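You operate a simulated robot arm through the tools that you are given. There is no shell and no other tool. Be economical: measure what you need, move in short steps, check, and stop when the job is done.

The job below is to be done with a simulated two-armed robot. You get a single attempt, and the scene is never put back.

TASK
Aim the headlamp at the green square and switch it off again.
Fine: switch and knobs are on the aim plate; the spot must stand in the square with the lamp on.
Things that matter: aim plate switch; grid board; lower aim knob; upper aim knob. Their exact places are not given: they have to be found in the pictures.

It is judged by the outcome, as a careful person would: the job done as asked, and still so three seconds after it is handed in. It fails if anything else is knocked over, pushed out of place, dropped, spilled or broken.

THE ROBOT
Two 6-joint arms with fingered hands on one trunk, on a base that drives. Base frame: it is fixed to the floor where the robot stands at the start and does not move with it; the origin is under the middle of the robot, x ahead of it, y to its left, z up. Units: m, rad, N and s.
The left shoulder is at the start at [0.05, 0.17, 0.985], the right one opposite. Places, roughly: aim plate switch [0.7, 0, 0.9]; grid board [1.25, 0.5, 0.25]; lower aim knob [0.6, 0, 0.7]; upper aim knob [0.6, 0, 0.8]. Payload 3.5 kg a hand.
Tool frame (each hand has its own): the origin (TCP) lies between the finger pads and is the grasp point; the fingertips stand 0.026 m ahead of it; z points along the fingers, y is the line along which they close. The gripper opens to 0.132 m. The gripper's body begins 0.073 m behind the TCP. The gripper is a hand of 3 fingers: y runs from the thumb to the fingers, the wrist lies at [0, 0, -0.234] in the tool frame, and closing takes about 1.5 s.
Orientation is that of the tool frame in the base frame, as [roll, pitch, yaw] about the fixed x, y, z axes, in that order (R = Rz(yaw) Ry(pitch) Rx(roll)). With the fingers straight down and closing along the base's y, the tool's x points along the base's -x, its y along +y and its z along -z.

THE INTERFACE
- The arms move only by the tool step_arm. It takes "left_series", "right_series" or both (then of equal length, played together; a hand with none holds still); each is a list of rows, each a list of 6 numbers: the turn, a rotation vector about the tool's x, y, z in rad, then the shift along the tool's x, y, z in mm. In form: [[ax, ay, az, dx, dy, dz], ...]. A call has 1 to 8 rows; each row is the pose to reach, as a shift and turn from the pose commanded when the call began, along the tool's axes at that moment. "left_grip" and "right_grip" are, for a hand that has rows, the gripper command, from -1 (shut) to 1 (fully open), values between in proportion, set as the call begins (left out, the last holds). Rows are played at 5 a second. More than 0.05 m and 0.15 rad between two rows, or a gripper value outside its range, and nothing of the call is played. Where a pose cannot be reached the arm comes as near as it can. A force on the tool above 40 N (or 10 N above the force at the start of the call, whichever is more), or a blocked arm, ends the call early, and 0.2 s more pass. The fingers move at their own pace (about 0.108 m/s each) and stop on an object; they squeeze with about 27 N. The grip force told is the motor's: it shows also when the fingers shut on nothing. Time passes only in rows, and 0.2 s behind the last, so rows that repeat a pose let the fingers close. It gives the time, the measured TCP pose, the force on the tool (base axes), the opening and the grip force at its end, in the units of the frame above (readings bear some noise), with the torque about the TCP (base axes, N m) and any sound that the robot's microphone picked up.
- Cameras (640 x 400 px; columns grow to the right, rows downward): "scene" is now at [0.0345, 0.0143, 1.5755]; the picture's right is [0.10, -1.00, 0.00], its down [-0.77, -0.07, -0.63] and it looks along [0.63, 0.06, -0.77] (base axes); focal length 287 px, centre (320, 200). "left" rides on the left gripper at [-0.062, 0.003, -0.092] in its tool frame; the picture's right is [-0.05, -1.00, 0.00], its down [0.83, -0.04, -0.56] and it looks along [0.55, -0.03, 0.83] (tool axes); focal length 230 px, centre (320, 200). "right" rides on the right gripper at [0.062, 0.003, -0.092] in its tool frame; the picture's right is [-0.05, 1.00, 0.00], its down [-0.83, -0.04, -0.56] and it looks along [-0.55, -0.03, 0.83] (tool axes); focal length 230 px, centre (320, 200).
- camera(camera): a new picture of that camera. No time passes.
- raise_lower(by): slides the trunk up (or, below 0, down) by that many m; the arms and the scene camera ride with it, the base frame stays. It gives what a move gives, with no picture.
- steer(legs): drives the robot by 1 to 6 legs, each [ahead, left, turn to the left] in m, m and rad, along the robot's own axes; the way and the turn of a leg run together, so that a leg with both is an arc; at most 1.5 m and 3.142 rad a leg. The arms and the cameras ride along, it lands a little off, and it stops where it bumps. It gives what a move gives.
- set_fingers(finger1, finger2, thumb_bend, hand): sets how far each is bent, from 0 (flat) to 1 (curled in); at 0.3 the hand is open as for a grip, at 0.7 the pads meet at the TCP. One left out holds its place. A second passes; each finger stops where it meets its share of the squeeze, and holds until it gets a number again. A gripper value or a shape takes the hand back. It gives what a move gives, with no picture; readings hold the bend of each and the force on the fingers (four entries, about 0 where the hand has none), thumb and palm.
- hand_shape(shape, hand): the hand has 3 fingers and takes this shape, open, in about a second: jaw (thumb against the fingers, like two jaws); tri (thumb and two fingers); tip (a fingertip pinch); poke (one finger out to press); point (the index stretched); flat (the hand flat); cup (the hand cupped); fist (a fist). The gripper value then closes the fingers along that shape, each until it touches; the sizes above hold for jaw. It gives what a move gives, with no picture.
- pan_tilt(pan, tilt): turns the head with the scene camera to pan (to the left, within 1.501 rad either way) and tilt (down, from -0.506 to 1.204), counted from straight ahead of the robot. It gives what a move gives.
- locate(camera, pixels): for up to 12 pixels [column, row] of the newest picture of that camera ("zoom" is the newest enlarged one), the place [x, y, z] in the base frame of the surface seen there, good to about 0.002 m, but the place of the scene camera against the robot may be out by one fixed shift of up to 0.012 m in any direction. No time passes.
- inspect(camera, box): a new picture of the part [left, top, right, bottom] of that camera's present view, enlarged. No time passes.
- hand_in(): hands the job in; it is judged then, once.

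Go step by step. Measure first, check grasps and placings, and put right what went wrong. The budget is 80 turns and 70 pictures, counting those below and the enlarged ones. Unless the task says otherwise, let go and move clear before handing in, and close with one line.

The tools are called after ">>>" by a JSON object that holds its "name" and its "arguments". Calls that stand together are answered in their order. step_arm: Moves the arms, as the interface text tells. Its arguments: {"type":"object","properties":{"left_series":{"type":"array"},"left_grip":{"type":"number"},"right_series":{"type":"array"},"right_grip":{"type":"number"}},"required":[]} The other tools are called the same way: raise_lower (by) slides the trunk up or down; hand_shape (shape, hand) gives the hand a shape; set_fingers (finger1, finger2, thumb_bend, hand) moves the fingers one by one; steer (legs) drives the base; pan_tilt (pan, tilt) turns the head that bears the scene camera; camera (camera) takes a picture; locate (camera, pixels) gives the place of the surface under pixels of a picture; inspect (camera, box) takes an enlarged picture of a part of a camera's view; hand_in () hands the job in.

At the start:

```text
clock: 0.0
left_position: [0.6021, 0.2399, 1.059]
left_tool_rot: [3.14, 0.0, -3.141]
left_force: [-0.2, -0.5, 1.8]
left_wrist_torque: [0.02, -0.02, 0.0]
left_width: 0.1319
left_finger_force: 0.0
left_shape: jaw
left_bend: [0.3, 0.3, 0.3]
left_finger forces: [0.0, 0.0, 0.0, 0.1, 0.0, 0.0]
right_position: [0.6257, -0.2372, 1.0646]
right_tool_rot: [3.141, -0.001, 3.141]
right_force: [0.2, -1.7, 0.6]
right_wrist_torque: [0.02, 0.01, 0.0]
right_width: 0.1318
right_finger_force: 0.1
right_shape: jaw
right_bend: [0.3, 0.3, 0.3]
right_finger forces: [0.0, 0.0, 0.0, 0.1, 0.0, 0.0]
trunk travel left (down, up): [-0.6, 0.11]
robot x, y, heading: [-0.002, -0.0029, -0.002]
head pan, tilt: [0.098, 0.885]
```

scene: 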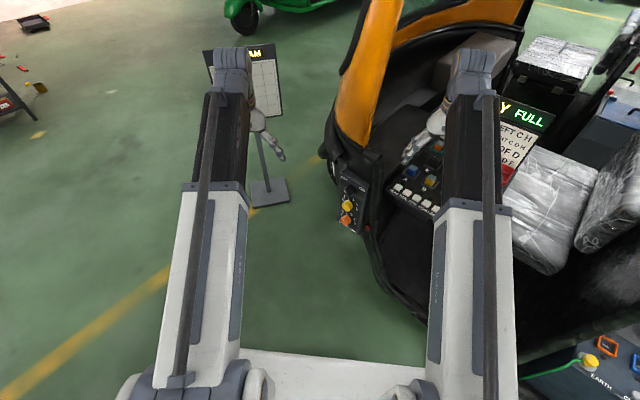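
right: 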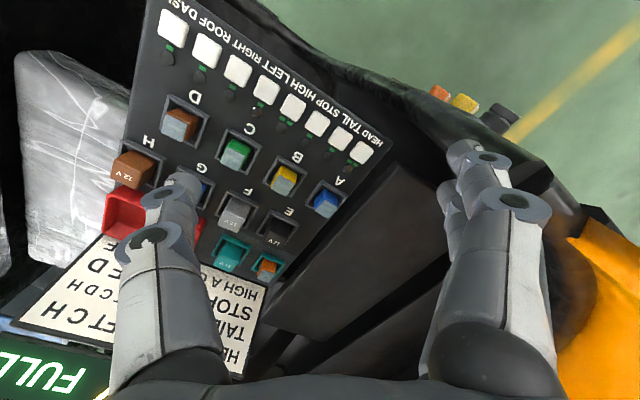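
left: 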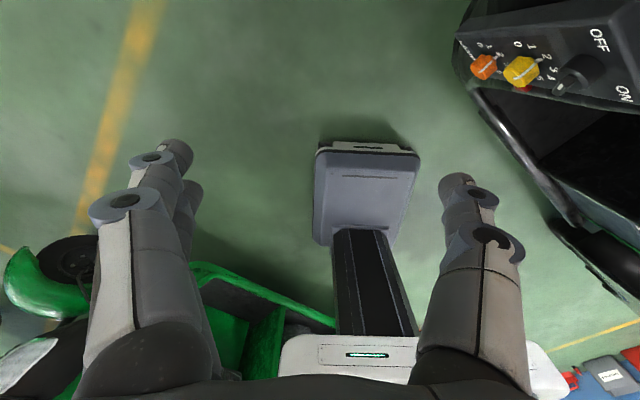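

The aim plate shows at about (350,205) in the scene picture and the grid board at (255,85), half hidden by the left arm. I'll enlarge both.

>>> {"name": "inspect", "arguments": {"camera": "scene", "box": [310, 150, 400, 250]}}

>>> {"name": "inspect", "arguments": {"camera": "left", "box": [440, 0, 640, 125]}}

>>> {"name": "inspect", "arguments": {"camera": "scene", "box": [190, 30, 310, 210]}}

```text
4.00 times, centred on (355, 200) of scene
```

zoom: 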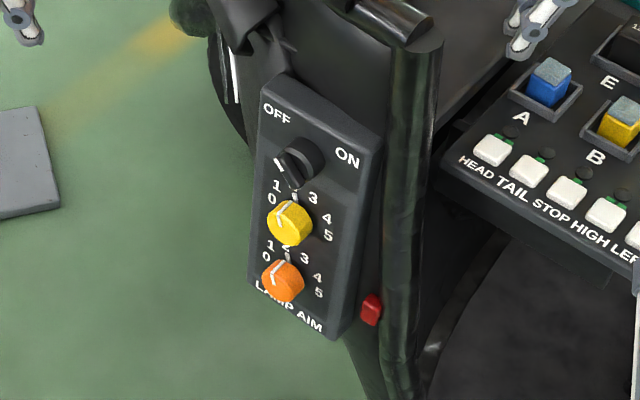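

```text
3.20 times, centred on (540, 62) of left
```

zoom: 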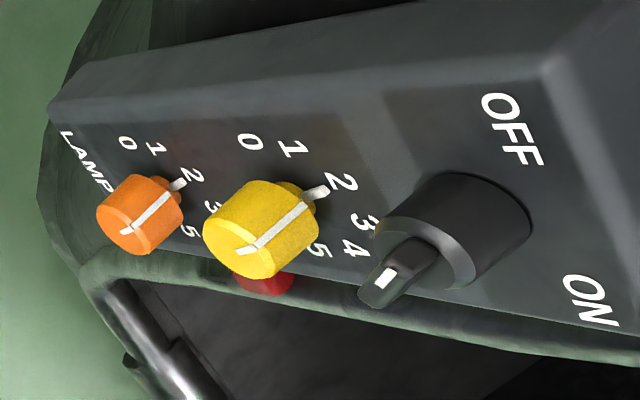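

```text
2.22 times, centred on (250, 120) of scene
```

zoom: 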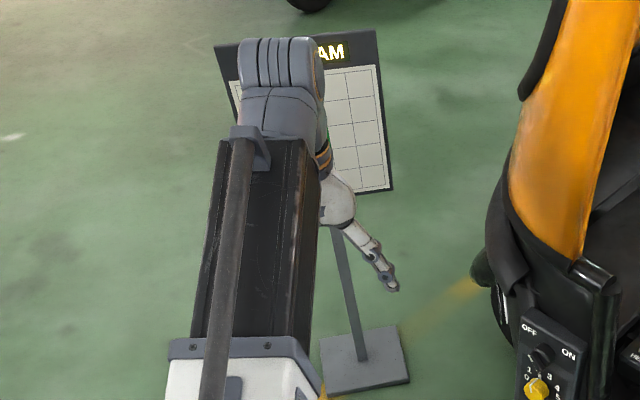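

The switch is a dark rotary or lever, with yellow (upper) and orange (lower) knobs under it that both point near 2. I'll measure the plate's geometry.

>>> {"name": "inspect", "arguments": {"camera": "scene", "box": [325, 165, 389, 245]}}

>>> {"name": "pan_tilt", "arguments": {"pan": 0.3, "tilt": 0.6}}

>>> {"name": "camera", "arguments": {"camera": "scene"}}

```text
5.00 times, centred on (357, 205) of scene
```

zoom: 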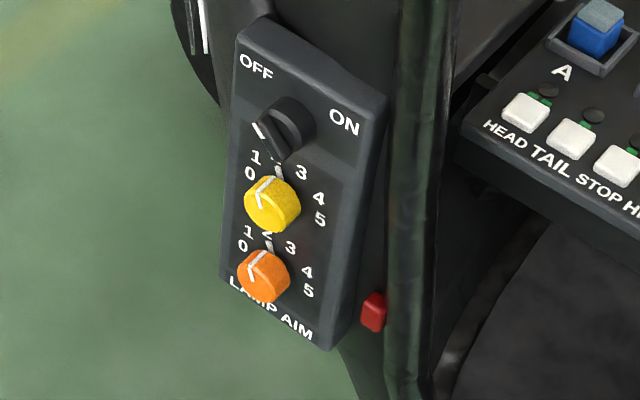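

```text
clock: 0.8
left_position: [0.6031, 0.2399, 1.0593]
left_tool_rot: [-3.14, 0.0, 3.14]
left_force: [-0.5, 0.4, 0.3]
left_wrist_torque: [-0.03, 0.01, 0.02]
left_width: 0.1322
left_finger_force: 0.1
left_shape: jaw
left_bend: [0.3, 0.3, 0.3]
left_finger forces: [0.0, 0.1, 0.0, 0.0, 0.0, 0.0]
right_position: [0.6261, -0.2366, 1.0636]
right_tool_rot: [3.141, 0.001, 3.14]
right_force: [0.6, 0.2, 0.0]
right_wrist_torque: [0.0, 0.02, 0.02]
right_width: 0.1318
right_finger_force: 0.1
right_shape: jaw
right_bend: [0.3, 0.3, 0.3]
right_finger forces: [0.1, 0.0, 0.0, 0.0, 0.1, 0.1]
trunk travel left (down, up): [-0.6, 0.11]
robot x, y, heading: [-0.0028, -0.0014, -0.004]
head pan, tilt: [0.3, 0.6]
```

```text
62 pictures are left
```

scene: 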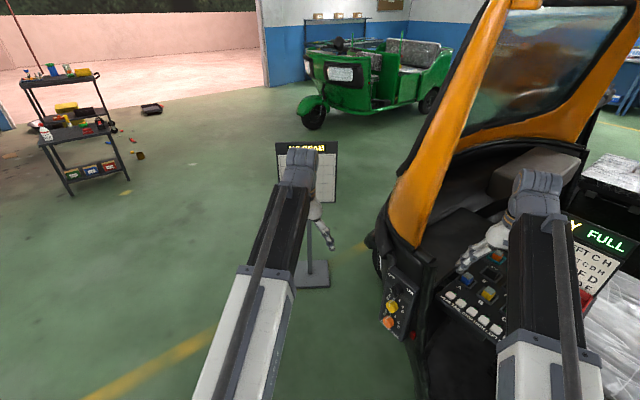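

The plate is at (395,310) now, and the earlier enlarged picture shows the same parts. I'll locate the plate's corners and its controls in that one.

>>> {"name": "locate", "arguments": {"camera": "zoom", "pixels": [[245, 50], [375, 110], [325, 335], [230, 265], [290, 115], [283, 140], [258, 130], [262, 198], [285, 190], [268, 212], [255, 268], [345, 150]]}}

>>> {"name": "locate", "arguments": {"camera": "scene", "pixels": [[395, 300], [330, 160], [330, 198], [284, 180]]}}

```text
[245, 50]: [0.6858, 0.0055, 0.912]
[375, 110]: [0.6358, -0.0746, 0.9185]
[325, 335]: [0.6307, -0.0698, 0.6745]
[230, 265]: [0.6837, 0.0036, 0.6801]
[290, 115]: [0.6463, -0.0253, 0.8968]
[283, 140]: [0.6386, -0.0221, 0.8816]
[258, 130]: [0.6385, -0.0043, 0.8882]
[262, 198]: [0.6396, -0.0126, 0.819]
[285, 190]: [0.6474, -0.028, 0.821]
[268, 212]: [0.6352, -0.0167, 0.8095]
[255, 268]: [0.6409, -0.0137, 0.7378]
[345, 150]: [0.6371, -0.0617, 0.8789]
```

```text
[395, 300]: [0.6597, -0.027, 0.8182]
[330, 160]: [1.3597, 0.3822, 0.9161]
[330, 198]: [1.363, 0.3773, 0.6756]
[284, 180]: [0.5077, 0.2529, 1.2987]
```

The plate is upright. Its face normal is about (-0.85, 0.53, 0), and the controls protrude about 3 cm on a vertical line at heights near 0.885, 0.815 and 0.74. I'll turn the left hand so its fingers point horizontally into the plate, starting clear of it.

>>> {"name": "step_arm", "arguments": {"left_series": [[0.0365, -0.1273, 0.0365, 12, -5, 7], [0.073, -0.2546, 0.073, 25, -10, 15], [0.1095, -0.3819, 0.1095, 37, -15, 22], [0.146, -0.5092, 0.146, 50, -20, 30], [0.1825, -0.6365, 0.1825, 62, -25, 37], [0.219, -0.7638, 0.219, 75, -30, 45], [0.2555, -0.8911, 0.2555, 87, -35, 52], [0.292, -1.0184, 0.292, 100, -40, 60]]}}

>>> {"name": "step_arm", "arguments": {"left_series": [[0.0365, -0.1273, 0.0365, 0, 0, 0], [0.073, -0.2546, 0.073, 0, 0, 0], [0.1095, -0.3819, 0.1095, 0, 0, 0], [0.146, -0.5092, 0.146, 0, 0, 0]]}}

>>> {"name": "camera", "arguments": {"camera": "scene"}}

>>> {"name": "camera", "arguments": {"camera": "left"}}

```text
clock: 2.6
left_position: [0.6183, 0.2601, 1.0061]
left_tool_rot: [-2.934, 1.043, 2.937]
left_force: [0.4, -0.4, -0.6]
left_wrist_torque: [-0.03, 0.03, -0.01]
left_width: 0.1321
left_finger_force: 0.0
left_shape: jaw
left_bend: [0.3, 0.3, 0.3]
left_finger forces: [0.0, 0.0, 0.0, 0.0, 0.1, 0.0]
left hand out of reach, approached as far as the arm can: row 4, 5, 6, 7, 8
right_position: [0.6252, -0.236, 1.0647]
right_tool_rot: [-3.141, 0.0, -3.141]
right_force: [0.8, 0.5, 0.0]
right_wrist_torque: [-0.03, 0.02, 0.02]
right_width: 0.1319
right_finger_force: 0.1
right_shape: jaw
right_bend: [0.3, 0.3, 0.3]
right_finger forces: [0.1, 0.0, 0.0, 0.0, 0.1, 0.0]
trunk travel left (down, up): [-0.6, 0.11]
robot x, y, heading: [0.0015, 0.0015, 0.001]
head pan, tilt: [0.3, 0.6]
```

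```text
clock: 3.6
left_position: [0.6173, 0.2599, 1.005]
left_tool_rot: [0.461, 1.566, -0.097]
left_force: [0.3, -0.1, -0.7]
left_wrist_torque: [-0.03, 0.01, 0.0]
left_width: 0.132
left_finger_force: 0.0
left_shape: jaw
left_bend: [0.3, 0.3, 0.3]
left_finger forces: [0.0, 0.0, 0.0, 0.0, 0.0, 0.0]
left hand out of reach, approached as far as the arm can: row 1
right_position: [0.6268, -0.2365, 1.0642]
right_tool_rot: [-3.141, 0.001, -3.142]
right_force: [0.0, 0.0, -0.3]
right_wrist_torque: [0.02, 0.0, 0.02]
right_width: 0.1323
right_finger_force: 0.1
right_shape: jaw
right_bend: [0.3, 0.3, 0.3]
right_finger forces: [0.0, 0.0, 0.0, 0.0, 0.1, 0.0]
trunk travel left (down, up): [-0.6, 0.11]
robot x, y, heading: [-0.0014, 0.0015, -0.003]
head pan, tilt: [0.3, 0.6]
```

```text
61 pictures are left
```

scene: 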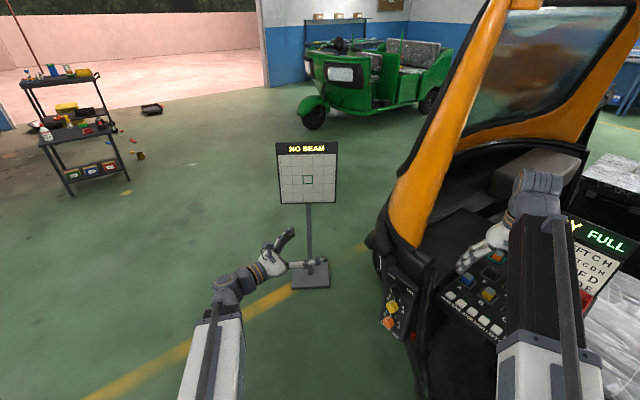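

```text
60 pictures are left
```

left: 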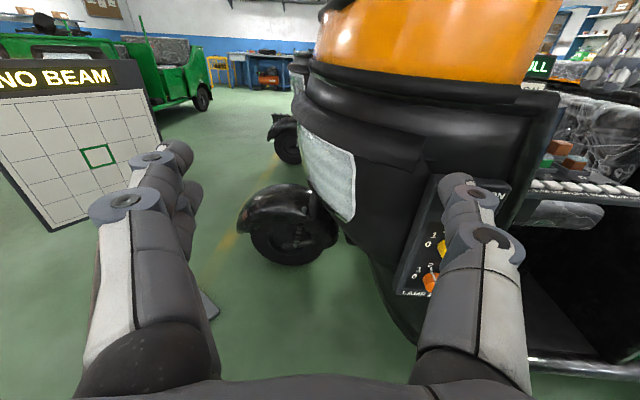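

Now the board is clear: a 5×5 grid with the green square at (308,180) and the sign reading "NO BEAM". The hand is facing the plate but is too close to the shoulder, so I'll back the base up 0.15 m.

>>> {"name": "steer", "arguments": {"legs": [[-0.15, 0, 0]]}}

>>> {"name": "inspect", "arguments": {"camera": "scene", "box": [260, 130, 350, 210]}}

```text
clock: 5.0
left_position: [0.4686, 0.2611, 1.0053]
left_tool_rot: [0.474, 1.568, -0.081]
left_force: [0.4, -0.3, 0.2]
left_wrist_torque: [0.03, -0.02, 0.02]
left_width: 0.132
left_finger_force: 0.0
left_shape: jaw
left_bend: [0.3, 0.3, 0.3]
left_finger forces: [0.0, 0.0, 0.0, 0.0, 0.1, 0.0]
right_position: [0.4786, -0.2347, 1.0651]
right_tool_rot: [-3.141, 0.001, -3.14]
right_force: [0.4, -0.1, 0.8]
right_wrist_torque: [-0.02, -0.03, 0.01]
right_width: 0.1319
right_finger_force: 0.0
right_shape: jaw
right_bend: [0.3, 0.3, 0.3]
right_finger forces: [0.1, 0.0, 0.0, 0.1, 0.0, 0.1]
trunk travel left (down, up): [-0.6, 0.11]
robot x, y, heading: [-0.1472, -0.0008, 0.006]
head pan, tilt: [0.3, 0.6]
```

```text
5.00 times, centred on (305, 170) of scene
```

zoom: 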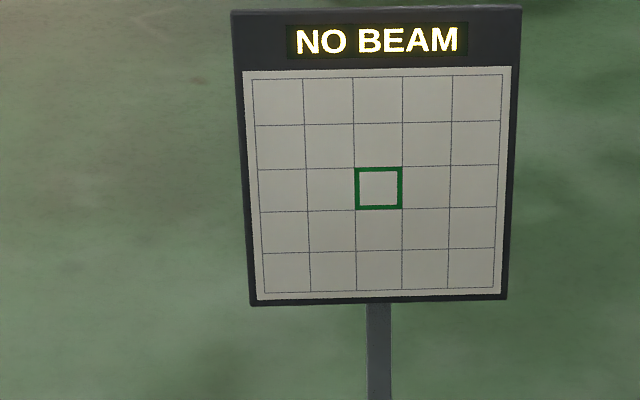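

The base moved back about 0.147 m and the green square is in the centre cell (row 3, column 3). I'll bring the hand to a 0.15 m standoff in front of the switch and look.

>>> {"name": "step_arm", "arguments": {"left_series": [[0, 0, 0, 20, -25, 28], [0, 0, 0, 40, -50, 57], [0, 0, 0, 60, -75, 85], [0, 0, 0, 80, -100, 114], [0, 0, 0, 100, -124, 143], [0, 0, 0, 120, -148, 165]]}}

>>> {"name": "camera", "arguments": {"camera": "left"}}

>>> {"name": "camera", "arguments": {"camera": "scene"}}

```text
clock: 6.3
left_position: [0.531, 0.0468, 0.884]
left_tool_rot: [0.585, 1.569, 0.029]
left_force: [-0.4, -0.4, -0.4]
left_wrist_torque: [0.03, 0.04, -0.04]
left_width: 0.1319
left_finger_force: 0.0
left_shape: jaw
left_bend: [0.3, 0.3, 0.3]
left_finger forces: [0.0, 0.0, 0.1, 0.1, 0.0, 0.0]
right_position: [0.4795, -0.2356, 1.0649]
right_tool_rot: [3.14, 0.0, -3.14]
right_force: [0.0, 0.2, 0.0]
right_wrist_torque: [0.02, 0.0, 0.03]
right_width: 0.132
right_finger_force: 0.0
right_shape: jaw
right_bend: [0.3, 0.3, 0.3]
right_finger forces: [0.0, 0.0, 0.0, 0.0, 0.0, 0.0]
trunk travel left (down, up): [-0.6, 0.11]
robot x, y, heading: [-0.1479, -0.0003, 0.004]
head pan, tilt: [0.3, 0.6]
```

```text
58 pictures are left
```

left: 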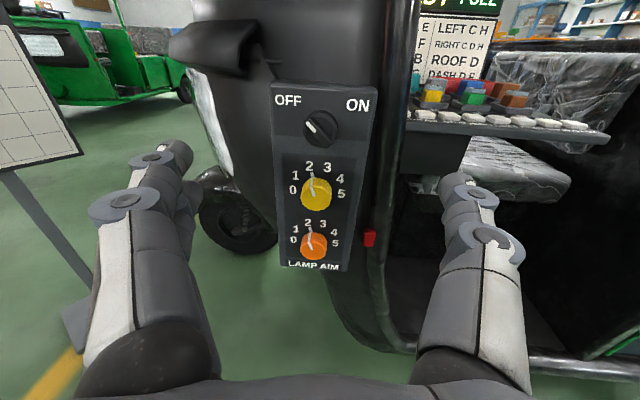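

```text
57 pictures are left
```

scene: 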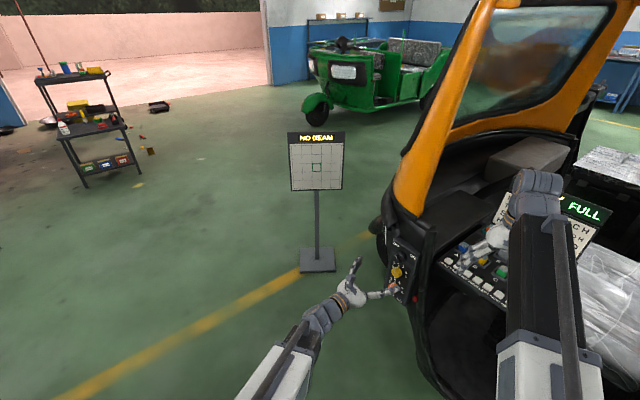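

This view shows the whole plate: the switch at (322,127) with its white mark pointing up-left to OFF, yellow at (316,192), orange at (313,245). I'll enlarge and locate.

>>> {"name": "inspect", "arguments": {"camera": "left", "box": [256, 80, 392, 280]}}

>>> {"name": "locate", "arguments": {"camera": "left", "pixels": [[322, 127], [312, 127], [316, 190], [308, 195], [324, 195], [313, 243], [305, 250], [321, 250], [280, 120], [368, 115], [340, 262], [290, 250]]}}

```text
2.00 times, centred on (324, 180) of left
```

zoom: 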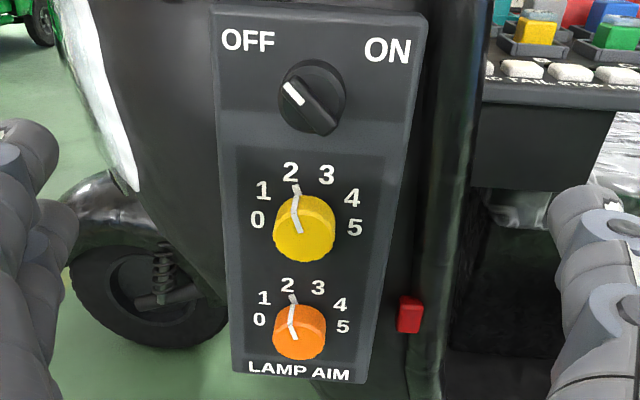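

```text
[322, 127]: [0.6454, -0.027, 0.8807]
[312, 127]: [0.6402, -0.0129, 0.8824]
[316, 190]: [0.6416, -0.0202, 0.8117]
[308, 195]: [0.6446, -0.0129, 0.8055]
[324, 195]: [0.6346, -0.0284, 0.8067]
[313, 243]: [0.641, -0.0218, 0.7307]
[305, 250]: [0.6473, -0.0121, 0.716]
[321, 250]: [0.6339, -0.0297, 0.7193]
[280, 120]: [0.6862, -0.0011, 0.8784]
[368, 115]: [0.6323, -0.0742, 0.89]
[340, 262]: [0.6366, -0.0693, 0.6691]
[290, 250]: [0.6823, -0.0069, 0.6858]
```

The switch bar points to OFF, so it must turn 90° clockwise. Both knobs stand at 2. The plate yaw comes out nearer -36°, so I'll correct by 0.07 rad, roll -45° to straddle the bar, partly close, and look at how the fingers sit.

>>> {"name": "step_arm", "arguments": {"left_series": [[0.07, 0, 0, 0, 0, 0]], "left_grip": -0.2}}

>>> {"name": "step_arm", "arguments": {"left_series": [[0, 0, -0.13, 0, 0, 0], [0, 0, -0.26, 0, 0, 0], [0, 0, -0.39, 0, 0, 0], [0, 0, -0.52, 0, 0, 0], [0, 0, -0.65, 0, 0, 0], [0, 0, -0.785, 0, 0, 0], [0, 0, -0.785, 0, 0, 0]]}}

>>> {"name": "camera", "arguments": {"camera": "left"}}

>>> {"name": "inspect", "arguments": {"camera": "scene", "box": [320, 220, 448, 320]}}

```text
clock: 6.8
left_position: [0.5309, 0.0464, 0.8841]
left_tool_rot: [0.586, 1.569, -0.045]
left_force: [-1.3, 0.4, 0.7]
left_wrist_torque: [-0.02, 0.01, 0.02]
left_width: 0.0538
left_finger_force: 0.0
left_shape: jaw
left_bend: [0.73, 0.73, 0.7]
left_finger forces: [0.0, 0.0, 0.0, 0.1, 0.0, 0.1]
right_position: [0.4781, -0.2344, 1.0636]
right_tool_rot: [-3.141, 0.0, -3.141]
right_force: [0.9, 0.2, 0.3]
right_wrist_torque: [0.01, -0.05, 0.02]
right_width: 0.1318
right_finger_force: 0.1
right_shape: jaw
right_bend: [0.3, 0.3, 0.3]
right_finger forces: [0.0, 0.1, 0.0, 0.0, 0.0, 0.0]
trunk travel left (down, up): [-0.6, 0.11]
robot x, y, heading: [-0.1519, 0.0017, 0.004]
head pan, tilt: [0.3, 0.6]
```

```text
clock: 8.3
left_position: [0.5321, 0.0464, 0.885]
left_tool_rot: [-1.566, 0.786, -2.195]
left_force: [-0.5, -0.3, 0.7]
left_wrist_torque: [-0.01, 0.03, 0.01]
left_width: 0.0535
left_finger_force: 0.0
left_shape: jaw
left_bend: [0.73, 0.73, 0.7]
left_finger forces: [0.0, 0.0, 0.1, 0.0, 0.1, 0.0]
right_position: [0.4797, -0.2344, 1.064]
right_tool_rot: [-3.141, 0.0, -3.141]
right_force: [1.1, 0.0, 0.2]
right_wrist_torque: [-0.02, -0.01, -0.02]
right_width: 0.1319
right_finger_force: 0.0
right_shape: jaw
right_bend: [0.3, 0.3, 0.3]
right_finger forces: [0.0, 0.0, 0.1, 0.0, 0.1, 0.0]
trunk travel left (down, up): [-0.6, 0.11]
robot x, y, heading: [-0.149, 0.0011, 0.006]
head pan, tilt: [0.3, 0.6]
```

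```text
55 pictures are left
```

left: 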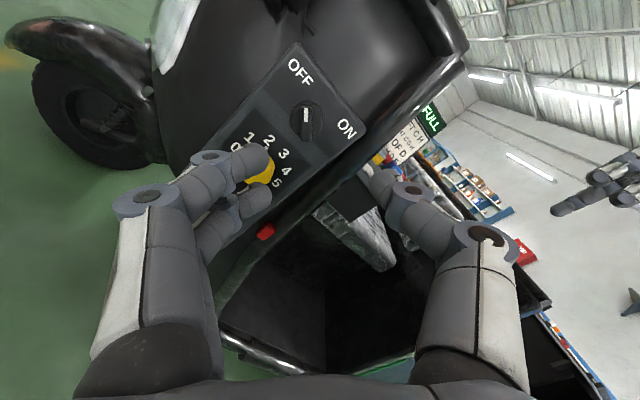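

```text
4.00 times, centred on (384, 270) of scene
```

zoom: 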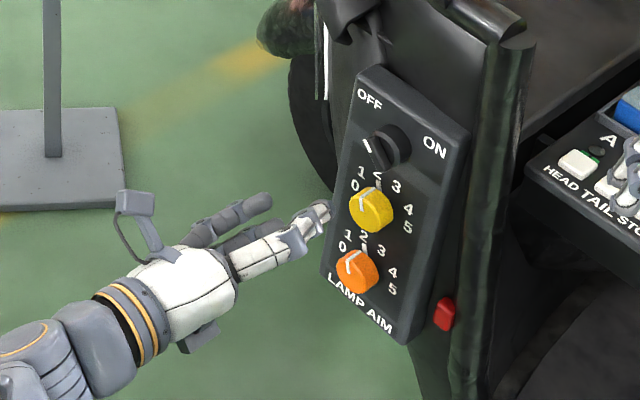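

The roll aligned the bar vertically in the hand view, at (306,122). The two side-by-side fingers come near the yellow knob, though, so I'll try the fingertip-pinch shape, which should be slimmer.

>>> {"name": "hand_shape", "arguments": {"shape": "tip", "hand": "left"}}

>>> {"name": "step_arm", "arguments": {"left_series": [[0, 0, 0, 0, 0, 0], [0, 0, 0, 0, 0, 0], [0, 0, 0, 0, 0, 0]], "left_grip": -0.3}}

>>> {"name": "camera", "arguments": {"camera": "left"}}

```text
clock: 9.2
left_position: [0.5308, 0.0466, 0.8848]
left_tool_rot: [-1.57, 0.788, -2.195]
left_force: [0.3, -0.4, 0.2]
left_wrist_torque: [0.02, 0.01, 0.0]
left_width: 0.1319
left_finger_force: 0.0
left_shape: tip
left_bend: [0.3, 0.3, 0.3]
left_finger forces: [0.0, 0.0, 0.0, 0.1, 0.0, 0.0]
right_position: [0.4784, -0.2359, 1.0648]
right_tool_rot: [3.141, 0.0, -3.141]
right_force: [-0.3, 0.1, 0.0]
right_wrist_torque: [-0.01, -0.01, -0.02]
right_width: 0.1319
right_finger_force: 0.0
right_shape: jaw
right_bend: [0.3, 0.3, 0.3]
right_finger forces: [0.1, 0.0, 0.0, 0.0, 0.1, 0.0]
trunk travel left (down, up): [-0.6, 0.11]
robot x, y, heading: [-0.1488, -0.0026, 0.004]
head pan, tilt: [0.3, 0.6]
```

```text
clock: 10.1
left_position: [0.531, 0.0471, 0.8853]
left_tool_rot: [-1.568, 0.788, -2.195]
left_force: [0.7, 0.5, -1.2]
left_wrist_torque: [0.0, 0.0, 0.0]
left_width: 0.0467
left_finger_force: 0.0
left_shape: tip
left_bend: [0.73, 0.73, 0.7]
left_finger forces: [0.1, 0.0, 0.1, 0.0, 0.0, 0.0]
right_position: [0.4796, -0.2344, 1.0644]
right_tool_rot: [-3.141, 0.0, -3.14]
right_force: [0.0, -0.5, -0.3]
right_wrist_torque: [0.01, 0.0, 0.0]
right_width: 0.1321
right_finger_force: 0.1
right_shape: jaw
right_bend: [0.3, 0.3, 0.3]
right_finger forces: [0.0, 0.1, 0.0, 0.0, 0.1, 0.0]
trunk travel left (down, up): [-0.6, 0.11]
robot x, y, heading: [-0.1508, -0.0014, 0.002]
head pan, tilt: [0.3, 0.6]
```

```text
53 pictures are left
```

left: 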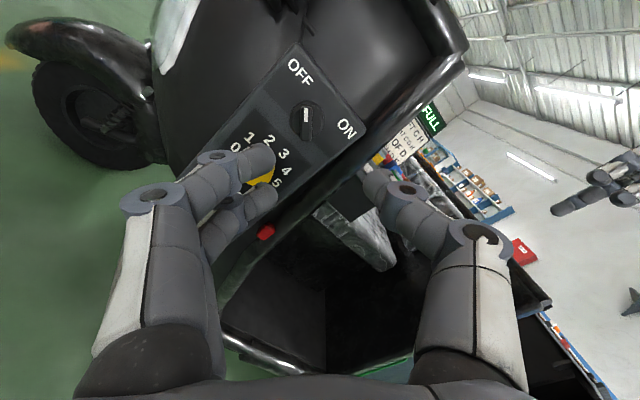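

The fingers are straight with about 16 mm clearance from the yellow knob, which is good enough. I'll enlarge the switch to locate its axis.

>>> {"name": "inspect", "arguments": {"camera": "left", "box": [266, 92, 346, 142]}}

>>> {"name": "locate", "arguments": {"camera": "zoom", "pixels": [[322, 180], [325, 240], [322, 310], [295, 250], [365, 250], [190, 200], [460, 200], [330, 100]]}}

```text
8.00 times, centred on (306, 117) of left
```

zoom: 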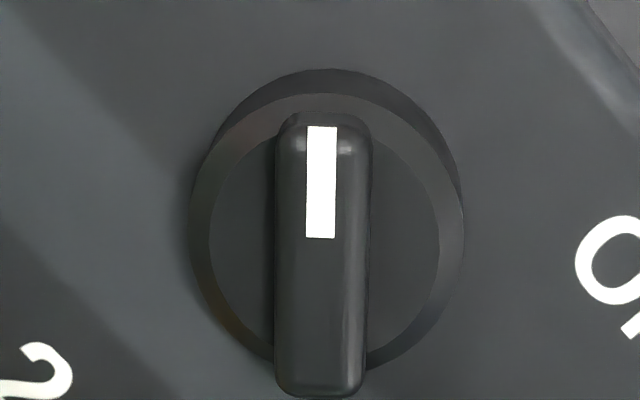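

```text
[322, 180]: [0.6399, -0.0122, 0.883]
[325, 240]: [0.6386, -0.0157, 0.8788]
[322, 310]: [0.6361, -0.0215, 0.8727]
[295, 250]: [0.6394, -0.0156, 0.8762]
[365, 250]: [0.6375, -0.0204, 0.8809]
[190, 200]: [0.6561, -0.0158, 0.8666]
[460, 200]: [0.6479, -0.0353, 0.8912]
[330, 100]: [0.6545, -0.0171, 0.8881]
```

The switch axis sits about 13 mm toward tool +y and 3 mm toward -x, with the bar front about 124 mm ahead of the TCP. I'll centre on it and advance most of the way.

>>> {"name": "step_arm", "arguments": {"left_series": [[0, 0, 0, -3, 13, 0], [0, 0, 0, -3, 13, 40], [0, 0, 0, -3, 13, 80], [0, 0, 0, -3, 13, 80]]}}

>>> {"name": "camera", "arguments": {"camera": "left"}}

```text
clock: 11.1
left_position: [0.6029, 0.0105, 0.8781]
left_tool_rot: [-1.569, 0.788, -2.194]
left_force: [1.3, 0.2, 0.1]
left_wrist_torque: [0.0, -0.01, -0.01]
left_width: 0.0469
left_finger_force: 0.1
left_shape: tip
left_bend: [0.73, 0.73, 0.7]
left_finger forces: [0.0, 0.1, 0.0, 0.0, 0.0, 0.0]
right_position: [0.4795, -0.235, 1.0639]
right_tool_rot: [-3.141, 0.001, -3.14]
right_force: [0.1, 0.2, 0.1]
right_wrist_torque: [0.01, 0.0, 0.0]
right_width: 0.1318
right_finger_force: 0.1
right_shape: jaw
right_bend: [0.3, 0.3, 0.3]
right_finger forces: [0.0, 0.0, 0.0, 0.0, 0.0, 0.0]
trunk travel left (down, up): [-0.6, 0.11]
robot x, y, heading: [-0.1472, 0.001, -0.0]
head pan, tilt: [0.3, 0.6]
```

```text
51 pictures are left
```

left: 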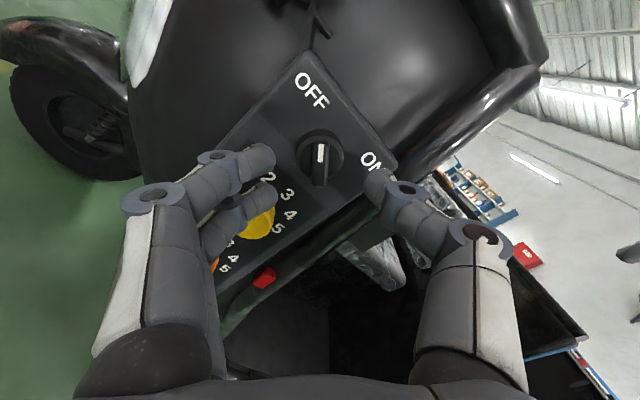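

The bar is centred at column 320, with the thumb tip (375) and fingertips (275) straddling it. I'll advance 29 mm so the tips lie beside the bar, then close.

>>> {"name": "step_arm", "arguments": {"left_series": [[0, 0, 0, 0, 0, 15], [0, 0, 0, 0, 0, 29], [0, 0, 0, 0, 0, 29]]}}

>>> {"name": "step_arm", "arguments": {"left_series": [[0, 0, 0, 0, 0, 0], [0, 0, 0, 0, 0, 0], [0, 0, 0, 0, 0, 0], [0, 0, 0, 0, 0, 0], [0, 0, 0, 0, 0, 0]], "left_grip": -1}}

>>> {"name": "camera", "arguments": {"camera": "left"}}

```text
clock: 11.8
left_position: [0.6257, -0.0073, 0.8782]
left_tool_rot: [-1.569, 0.788, -2.195]
left_force: [0.6, -0.3, -1.8]
left_wrist_torque: [0.0, -0.02, -0.02]
left_width: 0.0465
left_finger_force: 0.1
left_shape: tip
left_bend: [0.73, 0.73, 0.7]
left_finger forces: [0.0, 0.1, 0.0, 0.1, 0.0, 0.0]
right_position: [0.4792, -0.2348, 1.0629]
right_tool_rot: [3.141, 0.0, -3.139]
right_force: [0.0, -0.5, 0.1]
right_wrist_torque: [-0.02, -0.01, 0.0]
right_width: 0.1317
right_finger_force: 0.0
right_shape: jaw
right_bend: [0.3, 0.3, 0.3]
right_finger forces: [0.0, 0.0, 0.0, 0.0, 0.0, 0.0]
trunk travel left (down, up): [-0.6, 0.11]
robot x, y, heading: [-0.1476, 0.0009, 0.004]
head pan, tilt: [0.3, 0.6]
```

```text
clock: 13.1
left_position: [0.6261, -0.0067, 0.8798]
left_tool_rot: [-1.569, 0.786, -2.196]
left_force: [1.2, -0.4, 0.7]
left_wrist_torque: [-0.04, -0.01, -0.06]
left_width: 0.0116
left_finger_force: 27.6
left_shape: tip
left_bend: [0.71, 0.72, 0.7]
left_finger forces: [12.1, 11.6, 0.0, 0.0, 23.1, 0.1]
right_position: [0.4807, -0.2352, 1.0632]
right_tool_rot: [-3.141, 0.001, -3.139]
right_force: [0.7, -0.1, 0.2]
right_wrist_torque: [0.03, 0.03, -0.02]
right_width: 0.1316
right_finger_force: 0.0
right_shape: jaw
right_bend: [0.3, 0.3, 0.3]
right_finger forces: [0.0, 0.0, 0.0, 0.1, 0.0, 0.0]
trunk travel left (down, up): [-0.6, 0.11]
robot x, y, heading: [-0.1475, -0.0009, 0.002]
head pan, tilt: [0.3, 0.6]
```

```text
50 pictures are left
```

left: 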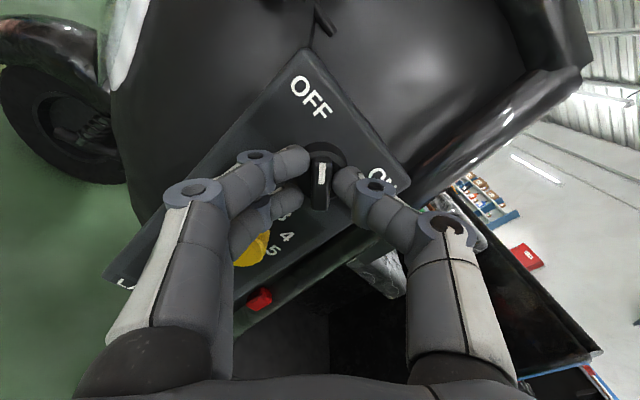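

Both sides press the bar at 23 N, so the grip is good. I'll turn it clockwise (+z) by 90°, in two calls.

>>> {"name": "step_arm", "arguments": {"left_series": [[0, 0, 0.1, 0, 0, 0], [0, 0, 0.2, 0, 0, 0], [0, 0, 0.3, 0, 0, 0], [0, 0, 0.4, 0, 0, 0], [0, 0, 0.5, 0, 0, 0], [0, 0, 0.6, 0, 0, 0], [0, 0, 0.7, 0, 0, 0], [0, 0, 0.8, 0, 0, 0]]}}

>>> {"name": "step_arm", "arguments": {"left_series": [[0, 0, 0.1, 0, 0, 0], [0, 0, 0.2, 0, 0, 0], [0, 0, 0.3, 0, 0, 0], [0, 0, 0.4, 0, 0, 0], [0, 0, 0.5, 0, 0, 0], [0, 0, 0.6, 0, 0, 0], [0, 0, 0.7, 0, 0, 0], [0, 0, 0.78, 0, 0, 0]]}}

>>> {"name": "camera", "arguments": {"camera": "left"}}

>>> {"name": "inspect", "arguments": {"camera": "scene", "box": [270, 120, 430, 320]}}

```text
clock: 14.8
left_position: [0.6253, -0.0095, 0.879]
left_tool_rot: [1.394, 1.552, 0.769]
left_force: [-10.2, -1.2, 3.8]
left_wrist_torque: [-0.07, -0.01, -0.37]
left_width: 0.0121
left_finger_force: 26.8
left_shape: tip
left_bend: [0.71, 0.72, 0.7]
left_finger forces: [12.4, 11.2, 0.0, 0.0, 29.7, 0.0]
right_position: [0.477, -0.2353, 1.0658]
right_tool_rot: [-3.141, 0.002, -3.138]
right_force: [0.1, -0.1, 0.7]
right_wrist_torque: [0.0, -0.01, -0.01]
right_width: 0.132
right_finger_force: 0.1
right_shape: jaw
right_bend: [0.3, 0.3, 0.3]
right_finger forces: [0.1, 0.0, 0.0, 0.0, 0.1, 0.0]
trunk travel left (down, up): [-0.6, 0.11]
robot x, y, heading: [-0.1454, -0.0009, 0.002]
head pan, tilt: [0.3, 0.6]
```

```text
clock: 16.6
left_position: [0.6244, -0.0105, 0.8791]
left_tool_rot: [1.565, 0.771, 0.935]
left_force: [-18.0, -13.5, 8.0]
left_wrist_torque: [-0.23, 0.11, -0.72]
left_width: 0.0119
left_finger_force: 26.7
left_shape: tip
left_bend: [0.71, 0.72, 0.7]
left_finger forces: [14.2, 10.5, 0.0, 0.0, 35.1, 0.0]
right_position: [0.477, -0.2371, 1.0647]
right_tool_rot: [-3.141, 0.001, -3.139]
right_force: [-0.5, 0.2, -0.2]
right_wrist_torque: [0.0, 0.03, 0.01]
right_width: 0.132
right_finger_force: 0.0
right_shape: jaw
right_bend: [0.3, 0.3, 0.3]
right_finger forces: [0.0, 0.0, 0.1, 0.0, 0.0, 0.1]
trunk travel left (down, up): [-0.6, 0.11]
robot x, y, heading: [-0.1484, -0.0031, 0.001]
head pan, tilt: [0.3, 0.6]
```

```text
49 pictures are left
```

left: 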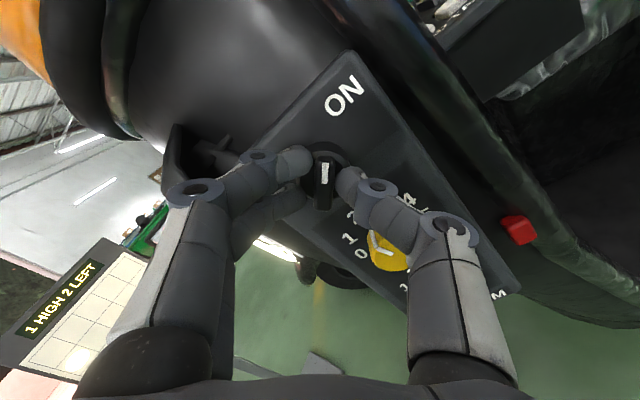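

```text
2.00 times, centred on (350, 220) of scene
```

zoom: 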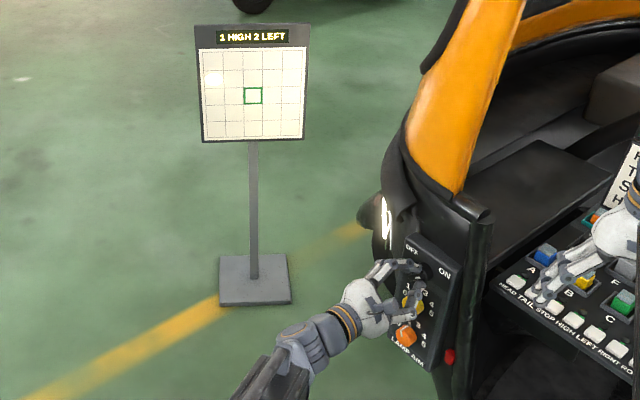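

The lamp is on and the board reads "1 HIGH 2 LEFT", with the spot at row 2, column 1. I'll release the switch, back straight off, and roll back upright.

>>> {"name": "step_arm", "arguments": {"left_series": [[0, 0, 0, 0, 0, 0], [0, 0, 0, 0, 0, 0], [0, 0, 0, 0, 0, 0], [0, 0, 0, 0, 0, -30], [0, 0, 0, 0, 0, -60]], "left_grip": -0.3}}

>>> {"name": "step_arm", "arguments": {"left_series": [[0, 0, -0.14, 0, 0, 0], [0, 0, -0.28, 0, 0, 0], [0, 0, -0.42, 0, 0, 0], [0, 0, -0.56, 0, 0, 0], [0, 0, -0.7, 0, 0, 0], [0, 0, -0.785, 0, 0, 0], [0, 0, -0.785, 20, 20, 0], [0, 0, -0.785, 40, 40, 0]]}}

>>> {"name": "camera", "arguments": {"camera": "left"}}

>>> {"name": "inspect", "arguments": {"camera": "scene", "box": [340, 210, 452, 310]}}

```text
clock: 17.9
left_position: [0.5774, 0.0294, 0.8785]
left_tool_rot: [1.571, 0.774, 0.943]
left_force: [0.1, -0.1, -0.6]
left_wrist_torque: [0.01, -0.01, -0.04]
left_width: 0.0457
left_finger_force: 0.0
left_shape: tip
left_bend: [0.74, 0.74, 0.7]
left_finger forces: [0.0, 0.0, 0.0, 0.1, 0.1, 0.0]
right_position: [0.479, -0.2351, 1.0639]
right_tool_rot: [3.141, 0.001, -3.139]
right_force: [0.3, 0.3, 0.5]
right_wrist_torque: [0.01, 0.04, 0.0]
right_width: 0.1318
right_finger_force: 0.2
right_shape: jaw
right_bend: [0.3, 0.3, 0.3]
right_finger forces: [0.0, 0.0, 0.1, 0.0, 0.0, 0.1]
trunk travel left (down, up): [-0.6, 0.11]
robot x, y, heading: [-0.1432, 0.0019, 0.004]
head pan, tilt: [0.3, 0.6]
```

```text
clock: 19.6
left_position: [0.6107, 0.0739, 0.8809]
left_tool_rot: [1.466, 1.562, 0.839]
left_force: [-0.7, 0.4, -0.8]
left_wrist_torque: [0.02, 0.0, 0.0]
left_width: 0.0457
left_finger_force: 0.0
left_shape: tip
left_bend: [0.74, 0.74, 0.7]
left_finger forces: [0.1, 0.1, 0.0, 0.0, 0.0, 0.0]
right_position: [0.4792, -0.2343, 1.064]
right_tool_rot: [-3.141, 0.0, -3.139]
right_force: [0.7, 0.6, 0.3]
right_wrist_torque: [0.01, 0.01, -0.01]
right_width: 0.1319
right_finger_force: 0.1
right_shape: jaw
right_bend: [0.3, 0.3, 0.3]
right_finger forces: [0.0, 0.0, 0.1, 0.1, 0.1, 0.1]
trunk travel left (down, up): [-0.6, 0.11]
robot x, y, heading: [-0.1497, 0.0039, 0.002]
head pan, tilt: [0.3, 0.6]
```

```text
47 pictures are left
```

left: 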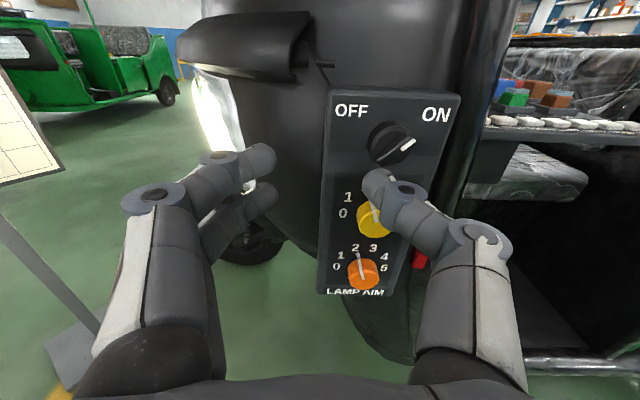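

```text
4.00 times, centred on (396, 260) of scene
```

zoom: 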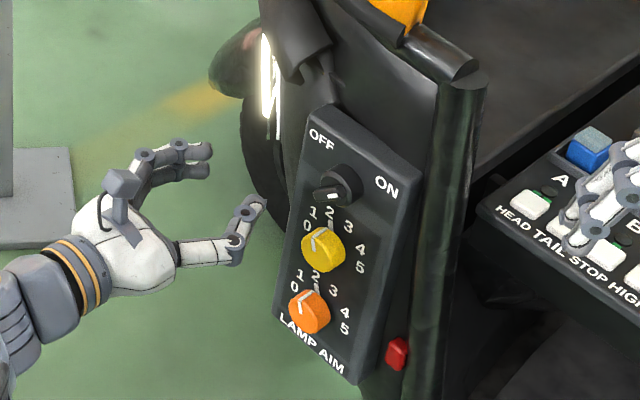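

The switch stands at ON. My last shift ran along the rotated axes, so the hand is now 58 mm left of the control line, clear. I'll move it in front of the yellow knob, opening a bit wider.

>>> {"name": "step_arm", "arguments": {"left_series": [[0, 0, 0, 25, -20, -10], [0, 0, 0, 51, -40, -10], [0, 0, 0, 77, -59, -10], [0, 0, 0, 77, -59, -10]], "left_grip": -0.1}}

>>> {"name": "camera", "arguments": {"camera": "left"}}

>>> {"name": "inspect", "arguments": {"camera": "left", "box": [260, 100, 388, 200]}}

```text
clock: 20.6
left_position: [0.5704, 0.0321, 0.8022]
left_tool_rot: [1.433, 1.561, 0.803]
left_force: [0.3, -0.7, 0.5]
left_wrist_torque: [0.0, -0.01, -0.01]
left_width: 0.059
left_finger_force: 0.1
left_shape: tip
left_bend: [0.73, 0.73, 0.7]
left_finger forces: [0.0, 0.0, 0.0, 0.0, 0.1, 0.1]
right_position: [0.4796, -0.2352, 1.0654]
right_tool_rot: [3.14, 0.001, -3.14]
right_force: [0.0, -0.4, 0.3]
right_wrist_torque: [-0.01, 0.0, 0.0]
right_width: 0.132
right_finger_force: 0.1
right_shape: jaw
right_bend: [0.3, 0.3, 0.3]
right_finger forces: [0.0, 0.0, 0.1, 0.0, 0.0, 0.1]
trunk travel left (down, up): [-0.6, 0.11]
robot x, y, heading: [-0.147, 0.0003, 0.003]
head pan, tilt: [0.3, 0.6]
```

```text
45 pictures are left
```

left: 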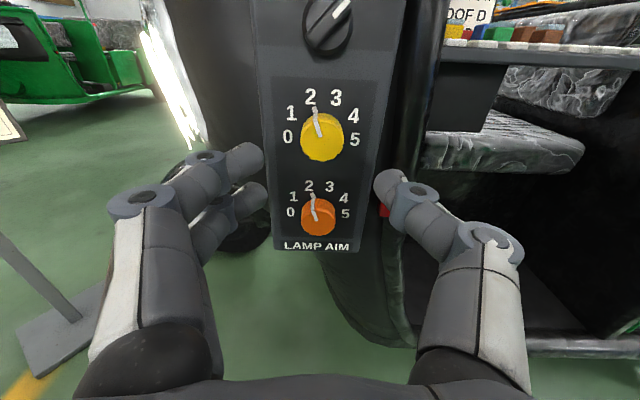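

```text
4.00 times, centred on (324, 150) of left
```

zoom: 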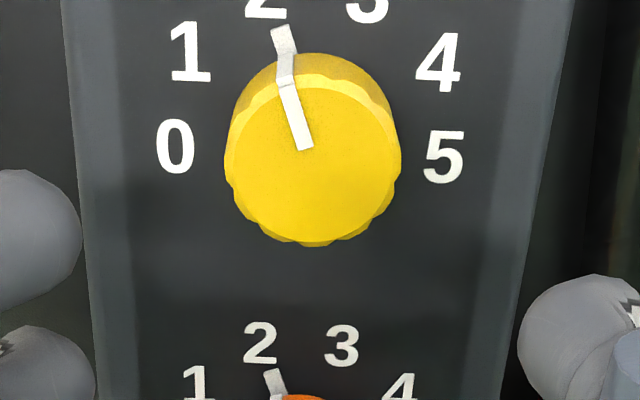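

>>> {"name": "locate", "arguments": {"camera": "zoom", "pixels": [[312, 160], [232, 160], [392, 160], [312, 85], [312, 238], [175, 250], [440, 250]]}}

>>> {"name": "locate", "arguments": {"camera": "left", "pixels": [[318, 220], [303, 220], [333, 220], [318, 206], [318, 234]]}}

```text
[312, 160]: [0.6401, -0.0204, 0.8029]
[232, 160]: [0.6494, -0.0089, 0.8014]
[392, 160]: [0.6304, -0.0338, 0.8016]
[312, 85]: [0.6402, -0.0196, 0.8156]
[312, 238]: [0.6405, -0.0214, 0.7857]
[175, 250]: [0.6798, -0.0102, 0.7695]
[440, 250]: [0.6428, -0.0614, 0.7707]
```

```text
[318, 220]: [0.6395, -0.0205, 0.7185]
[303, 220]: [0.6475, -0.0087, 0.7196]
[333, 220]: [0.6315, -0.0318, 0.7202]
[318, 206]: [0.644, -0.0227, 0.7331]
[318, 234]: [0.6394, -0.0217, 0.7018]
```

The yellow knob's centre is (0.640, -0.021, 0.801), face at depth 0.530, radius about 16 mm. I'll advance 80 mm around it and close.

>>> {"name": "step_arm", "arguments": {"left_series": [[0, 0, 0, 1, -2, 40], [0, 0, 0, 1, -2, 65], [0, 0, 0, 1, -2, 80], [0, 0, 0, 1, -2, 80]]}}

>>> {"name": "step_arm", "arguments": {"left_series": [[0, 0, 0, 0, 0, 0], [0, 0, 0, 0, 0, 0], [0, 0, 0, 0, 0, 0], [0, 0, 0, 0, 0, 0], [0, 0, 0, 0, 0, 0]], "left_grip": -1}}

>>> {"name": "camera", "arguments": {"camera": "left"}}

```text
clock: 21.6
left_position: [0.6324, -0.0161, 0.802]
left_tool_rot: [1.436, 1.559, 0.808]
left_force: [-0.8, 0.5, -0.3]
left_wrist_torque: [0.03, -0.01, 0.02]
left_width: 0.0592
left_finger_force: 0.1
left_shape: tip
left_bend: [0.73, 0.73, 0.7]
left_finger forces: [0.0, 0.0, 0.0, 0.0, 0.1, 0.1]
right_position: [0.4794, -0.2348, 1.0635]
right_tool_rot: [3.14, 0.0, -3.139]
right_force: [0.5, -0.2, 0.3]
right_wrist_torque: [0.04, 0.0, -0.02]
right_width: 0.1318
right_finger_force: 0.0
right_shape: jaw
right_bend: [0.3, 0.3, 0.3]
right_finger forces: [0.1, 0.0, 0.0, 0.0, 0.1, 0.1]
trunk travel left (down, up): [-0.6, 0.11]
robot x, y, heading: [-0.1443, -0.0005, 0.002]
head pan, tilt: [0.3, 0.6]
```

```text
clock: 22.9
left_position: [0.6334, -0.0159, 0.8005]
left_tool_rot: [1.416, 1.562, 0.789]
left_force: [1.8, -2.3, 1.4]
left_wrist_torque: [-0.02, 0.02, -0.02]
left_width: 0.0269
left_finger_force: 27.4
left_shape: tip
left_bend: [0.73, 0.73, 0.7]
left_finger forces: [12.2, 12.1, 0.0, 0.1, 24.2, 0.0]
right_position: [0.4806, -0.2347, 1.0651]
right_tool_rot: [-3.14, 0.0, -3.139]
right_force: [-0.1, 1.2, -0.3]
right_wrist_torque: [0.0, 0.0, 0.0]
right_width: 0.1318
right_finger_force: 0.1
right_shape: jaw
right_bend: [0.3, 0.3, 0.3]
right_finger forces: [0.1, 0.0, 0.0, 0.0, 0.0, 0.1]
trunk travel left (down, up): [-0.6, 0.11]
robot x, y, heading: [-0.147, -0.0003, 0.004]
head pan, tilt: [0.3, 0.6]
```

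```text
43 pictures are left
```

left: 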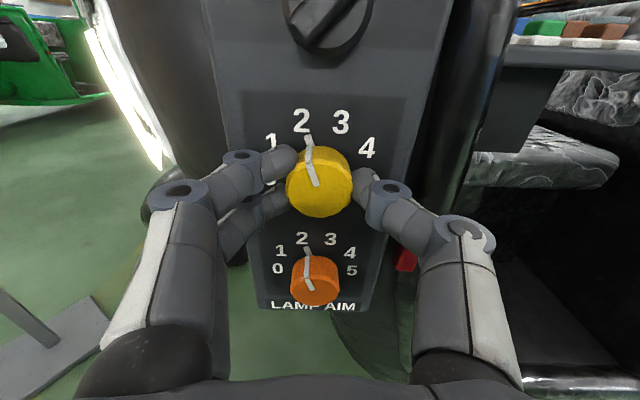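

The knob is gripped at 24 N with its mark at 2. I'll turn it one step clockwise (0.63 rad) and see how the spot moves.

>>> {"name": "step_arm", "arguments": {"left_series": [[0, 0, 0.11, 0, 0, 0], [0, 0, 0.22, 0, 0, 0], [0, 0, 0.33, 0, 0, 0], [0, 0, 0.44, 0, 0, 0], [0, 0, 0.55, 0, 0, 0], [0, 0, 0.64, 0, 0, 0], [0, 0, 0.64, 0, 0, 0]]}}

>>> {"name": "inspect", "arguments": {"camera": "scene", "box": [270, 120, 366, 195]}}

>>> {"name": "camera", "arguments": {"camera": "left"}}

```text
clock: 24.4
left_position: [0.6351, -0.0172, 0.7999]
left_tool_rot: [1.567, 0.918, 0.943]
left_force: [3.2, 0.0, 3.5]
left_wrist_torque: [-0.01, -0.07, 0.03]
left_width: 0.0267
left_finger_force: 27.0
left_shape: tip
left_bend: [0.73, 0.73, 0.7]
left_finger forces: [14.1, 13.6, 0.0, 0.0, 23.6, 0.1]
right_position: [0.4786, -0.2354, 1.0642]
right_tool_rot: [-3.141, 0.001, 3.142]
right_force: [-0.7, 0.4, 0.2]
right_wrist_torque: [0.0, 0.02, 0.02]
right_width: 0.1319
right_finger_force: 0.0
right_shape: jaw
right_bend: [0.3, 0.3, 0.3]
right_finger forces: [0.0, 0.0, 0.0, 0.1, 0.0, 0.0]
trunk travel left (down, up): [-0.6, 0.11]
robot x, y, heading: [-0.1517, 0.0007, 0.002]
head pan, tilt: [0.3, 0.6]
```

```text
5.33 times, centred on (318, 158) of scene
```

zoom: 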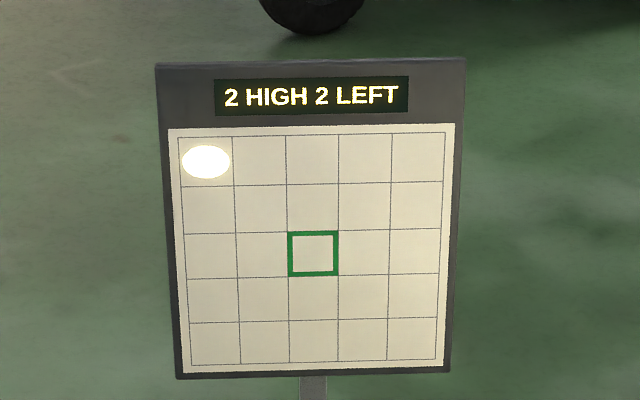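

```text
41 pictures are left
```

left: 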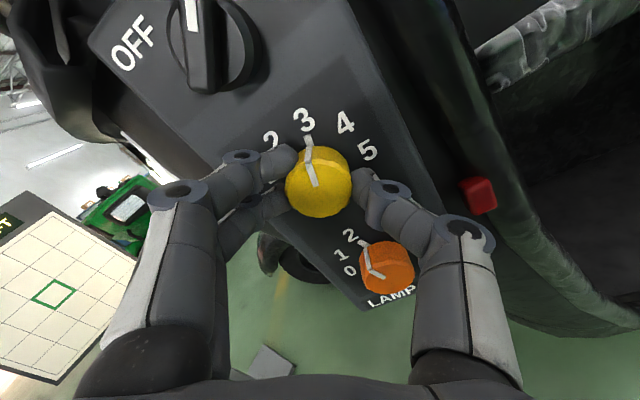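

The upper knob moves the spot vertically, one cell per step, and clockwise raised it to "2 HIGH". I need two steps counter-clockwise, to position 1.

>>> {"name": "step_arm", "arguments": {"left_series": [[0, 0, -0.14, 0, 0, 0], [0, 0, -0.28, 0, 0, 0], [0, 0, -0.42, 0, 0, 0], [0, 0, -0.56, 0, 0, 0], [0, 0, -0.7, 0, 0, 0], [0, 0, -0.84, 0, 0, 0], [0, 0, -0.98, 0, 0, 0], [0, 0, -1.12, 0, 0, 0]]}}

>>> {"name": "step_arm", "arguments": {"left_series": [[0, 0, -0.1, 0, 0, 0], [0, 0, -0.15, 0, 0, 0], [0, 0, -0.15, 0, 0, 0]]}}

>>> {"name": "inspect", "arguments": {"camera": "scene", "box": [270, 120, 366, 195]}}

>>> {"name": "camera", "arguments": {"camera": "left"}}

```text
clock: 26.2
left_position: [0.6328, -0.0169, 0.8019]
left_tool_rot: [-1.563, 1.099, -2.191]
left_force: [10.0, 3.5, 10.4]
left_wrist_torque: [-0.1, -0.15, 0.19]
left_width: 0.0265
left_finger_force: 27.0
left_shape: tip
left_bend: [0.73, 0.73, 0.7]
left_finger forces: [16.7, 11.6, 0.0, 0.0, 24.1, 0.0]
right_position: [0.4786, -0.2338, 1.0643]
right_tool_rot: [-3.141, -0.001, -3.138]
right_force: [0.4, -0.5, 1.4]
right_wrist_torque: [-0.01, 0.01, -0.02]
right_width: 0.1319
right_finger_force: 0.1
right_shape: jaw
right_bend: [0.3, 0.3, 0.3]
right_finger forces: [0.0, 0.1, 0.1, 0.1, 0.0, 0.0]
trunk travel left (down, up): [-0.6, 0.11]
robot x, y, heading: [-0.1465, -0.0015, 0.002]
head pan, tilt: [0.3, 0.6]
```

```text
clock: 27.1
left_position: [0.6326, -0.0171, 0.8005]
left_tool_rot: [-1.566, 0.951, -2.194]
left_force: [15.4, 3.9, 13.7]
left_wrist_torque: [-0.15, -0.15, 0.25]
left_width: 0.0265
left_finger_force: 27.2
left_shape: tip
left_bend: [0.73, 0.73, 0.7]
left_finger forces: [16.9, 10.5, 0.1, 0.0, 24.6, 0.1]
right_position: [0.479, -0.2351, 1.0646]
right_tool_rot: [-3.141, -0.002, -3.141]
right_force: [0.6, 0.3, 0.2]
right_wrist_torque: [0.01, 0.0, -0.02]
right_width: 0.132
right_finger_force: 0.1
right_shape: jaw
right_bend: [0.3, 0.3, 0.3]
right_finger forces: [0.1, 0.0, 0.0, 0.1, 0.0, 0.0]
trunk travel left (down, up): [-0.6, 0.11]
robot x, y, heading: [-0.1467, -0.0011, -0.0]
head pan, tilt: [0.3, 0.6]
```

```text
5.33 times, centred on (318, 158) of scene
```

zoom: 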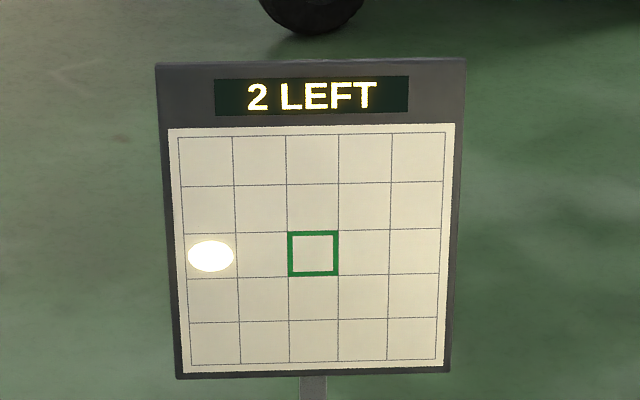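

```text
39 pictures are left
```

left: 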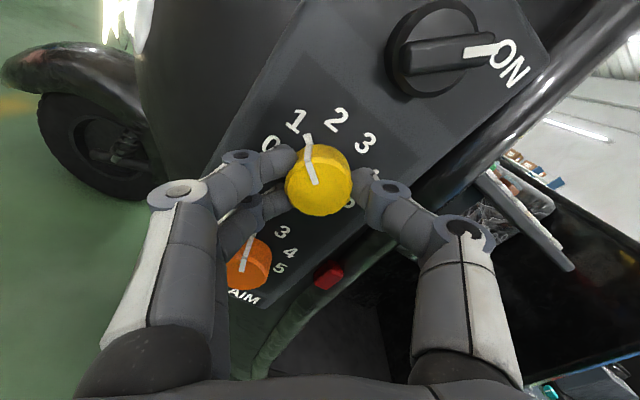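

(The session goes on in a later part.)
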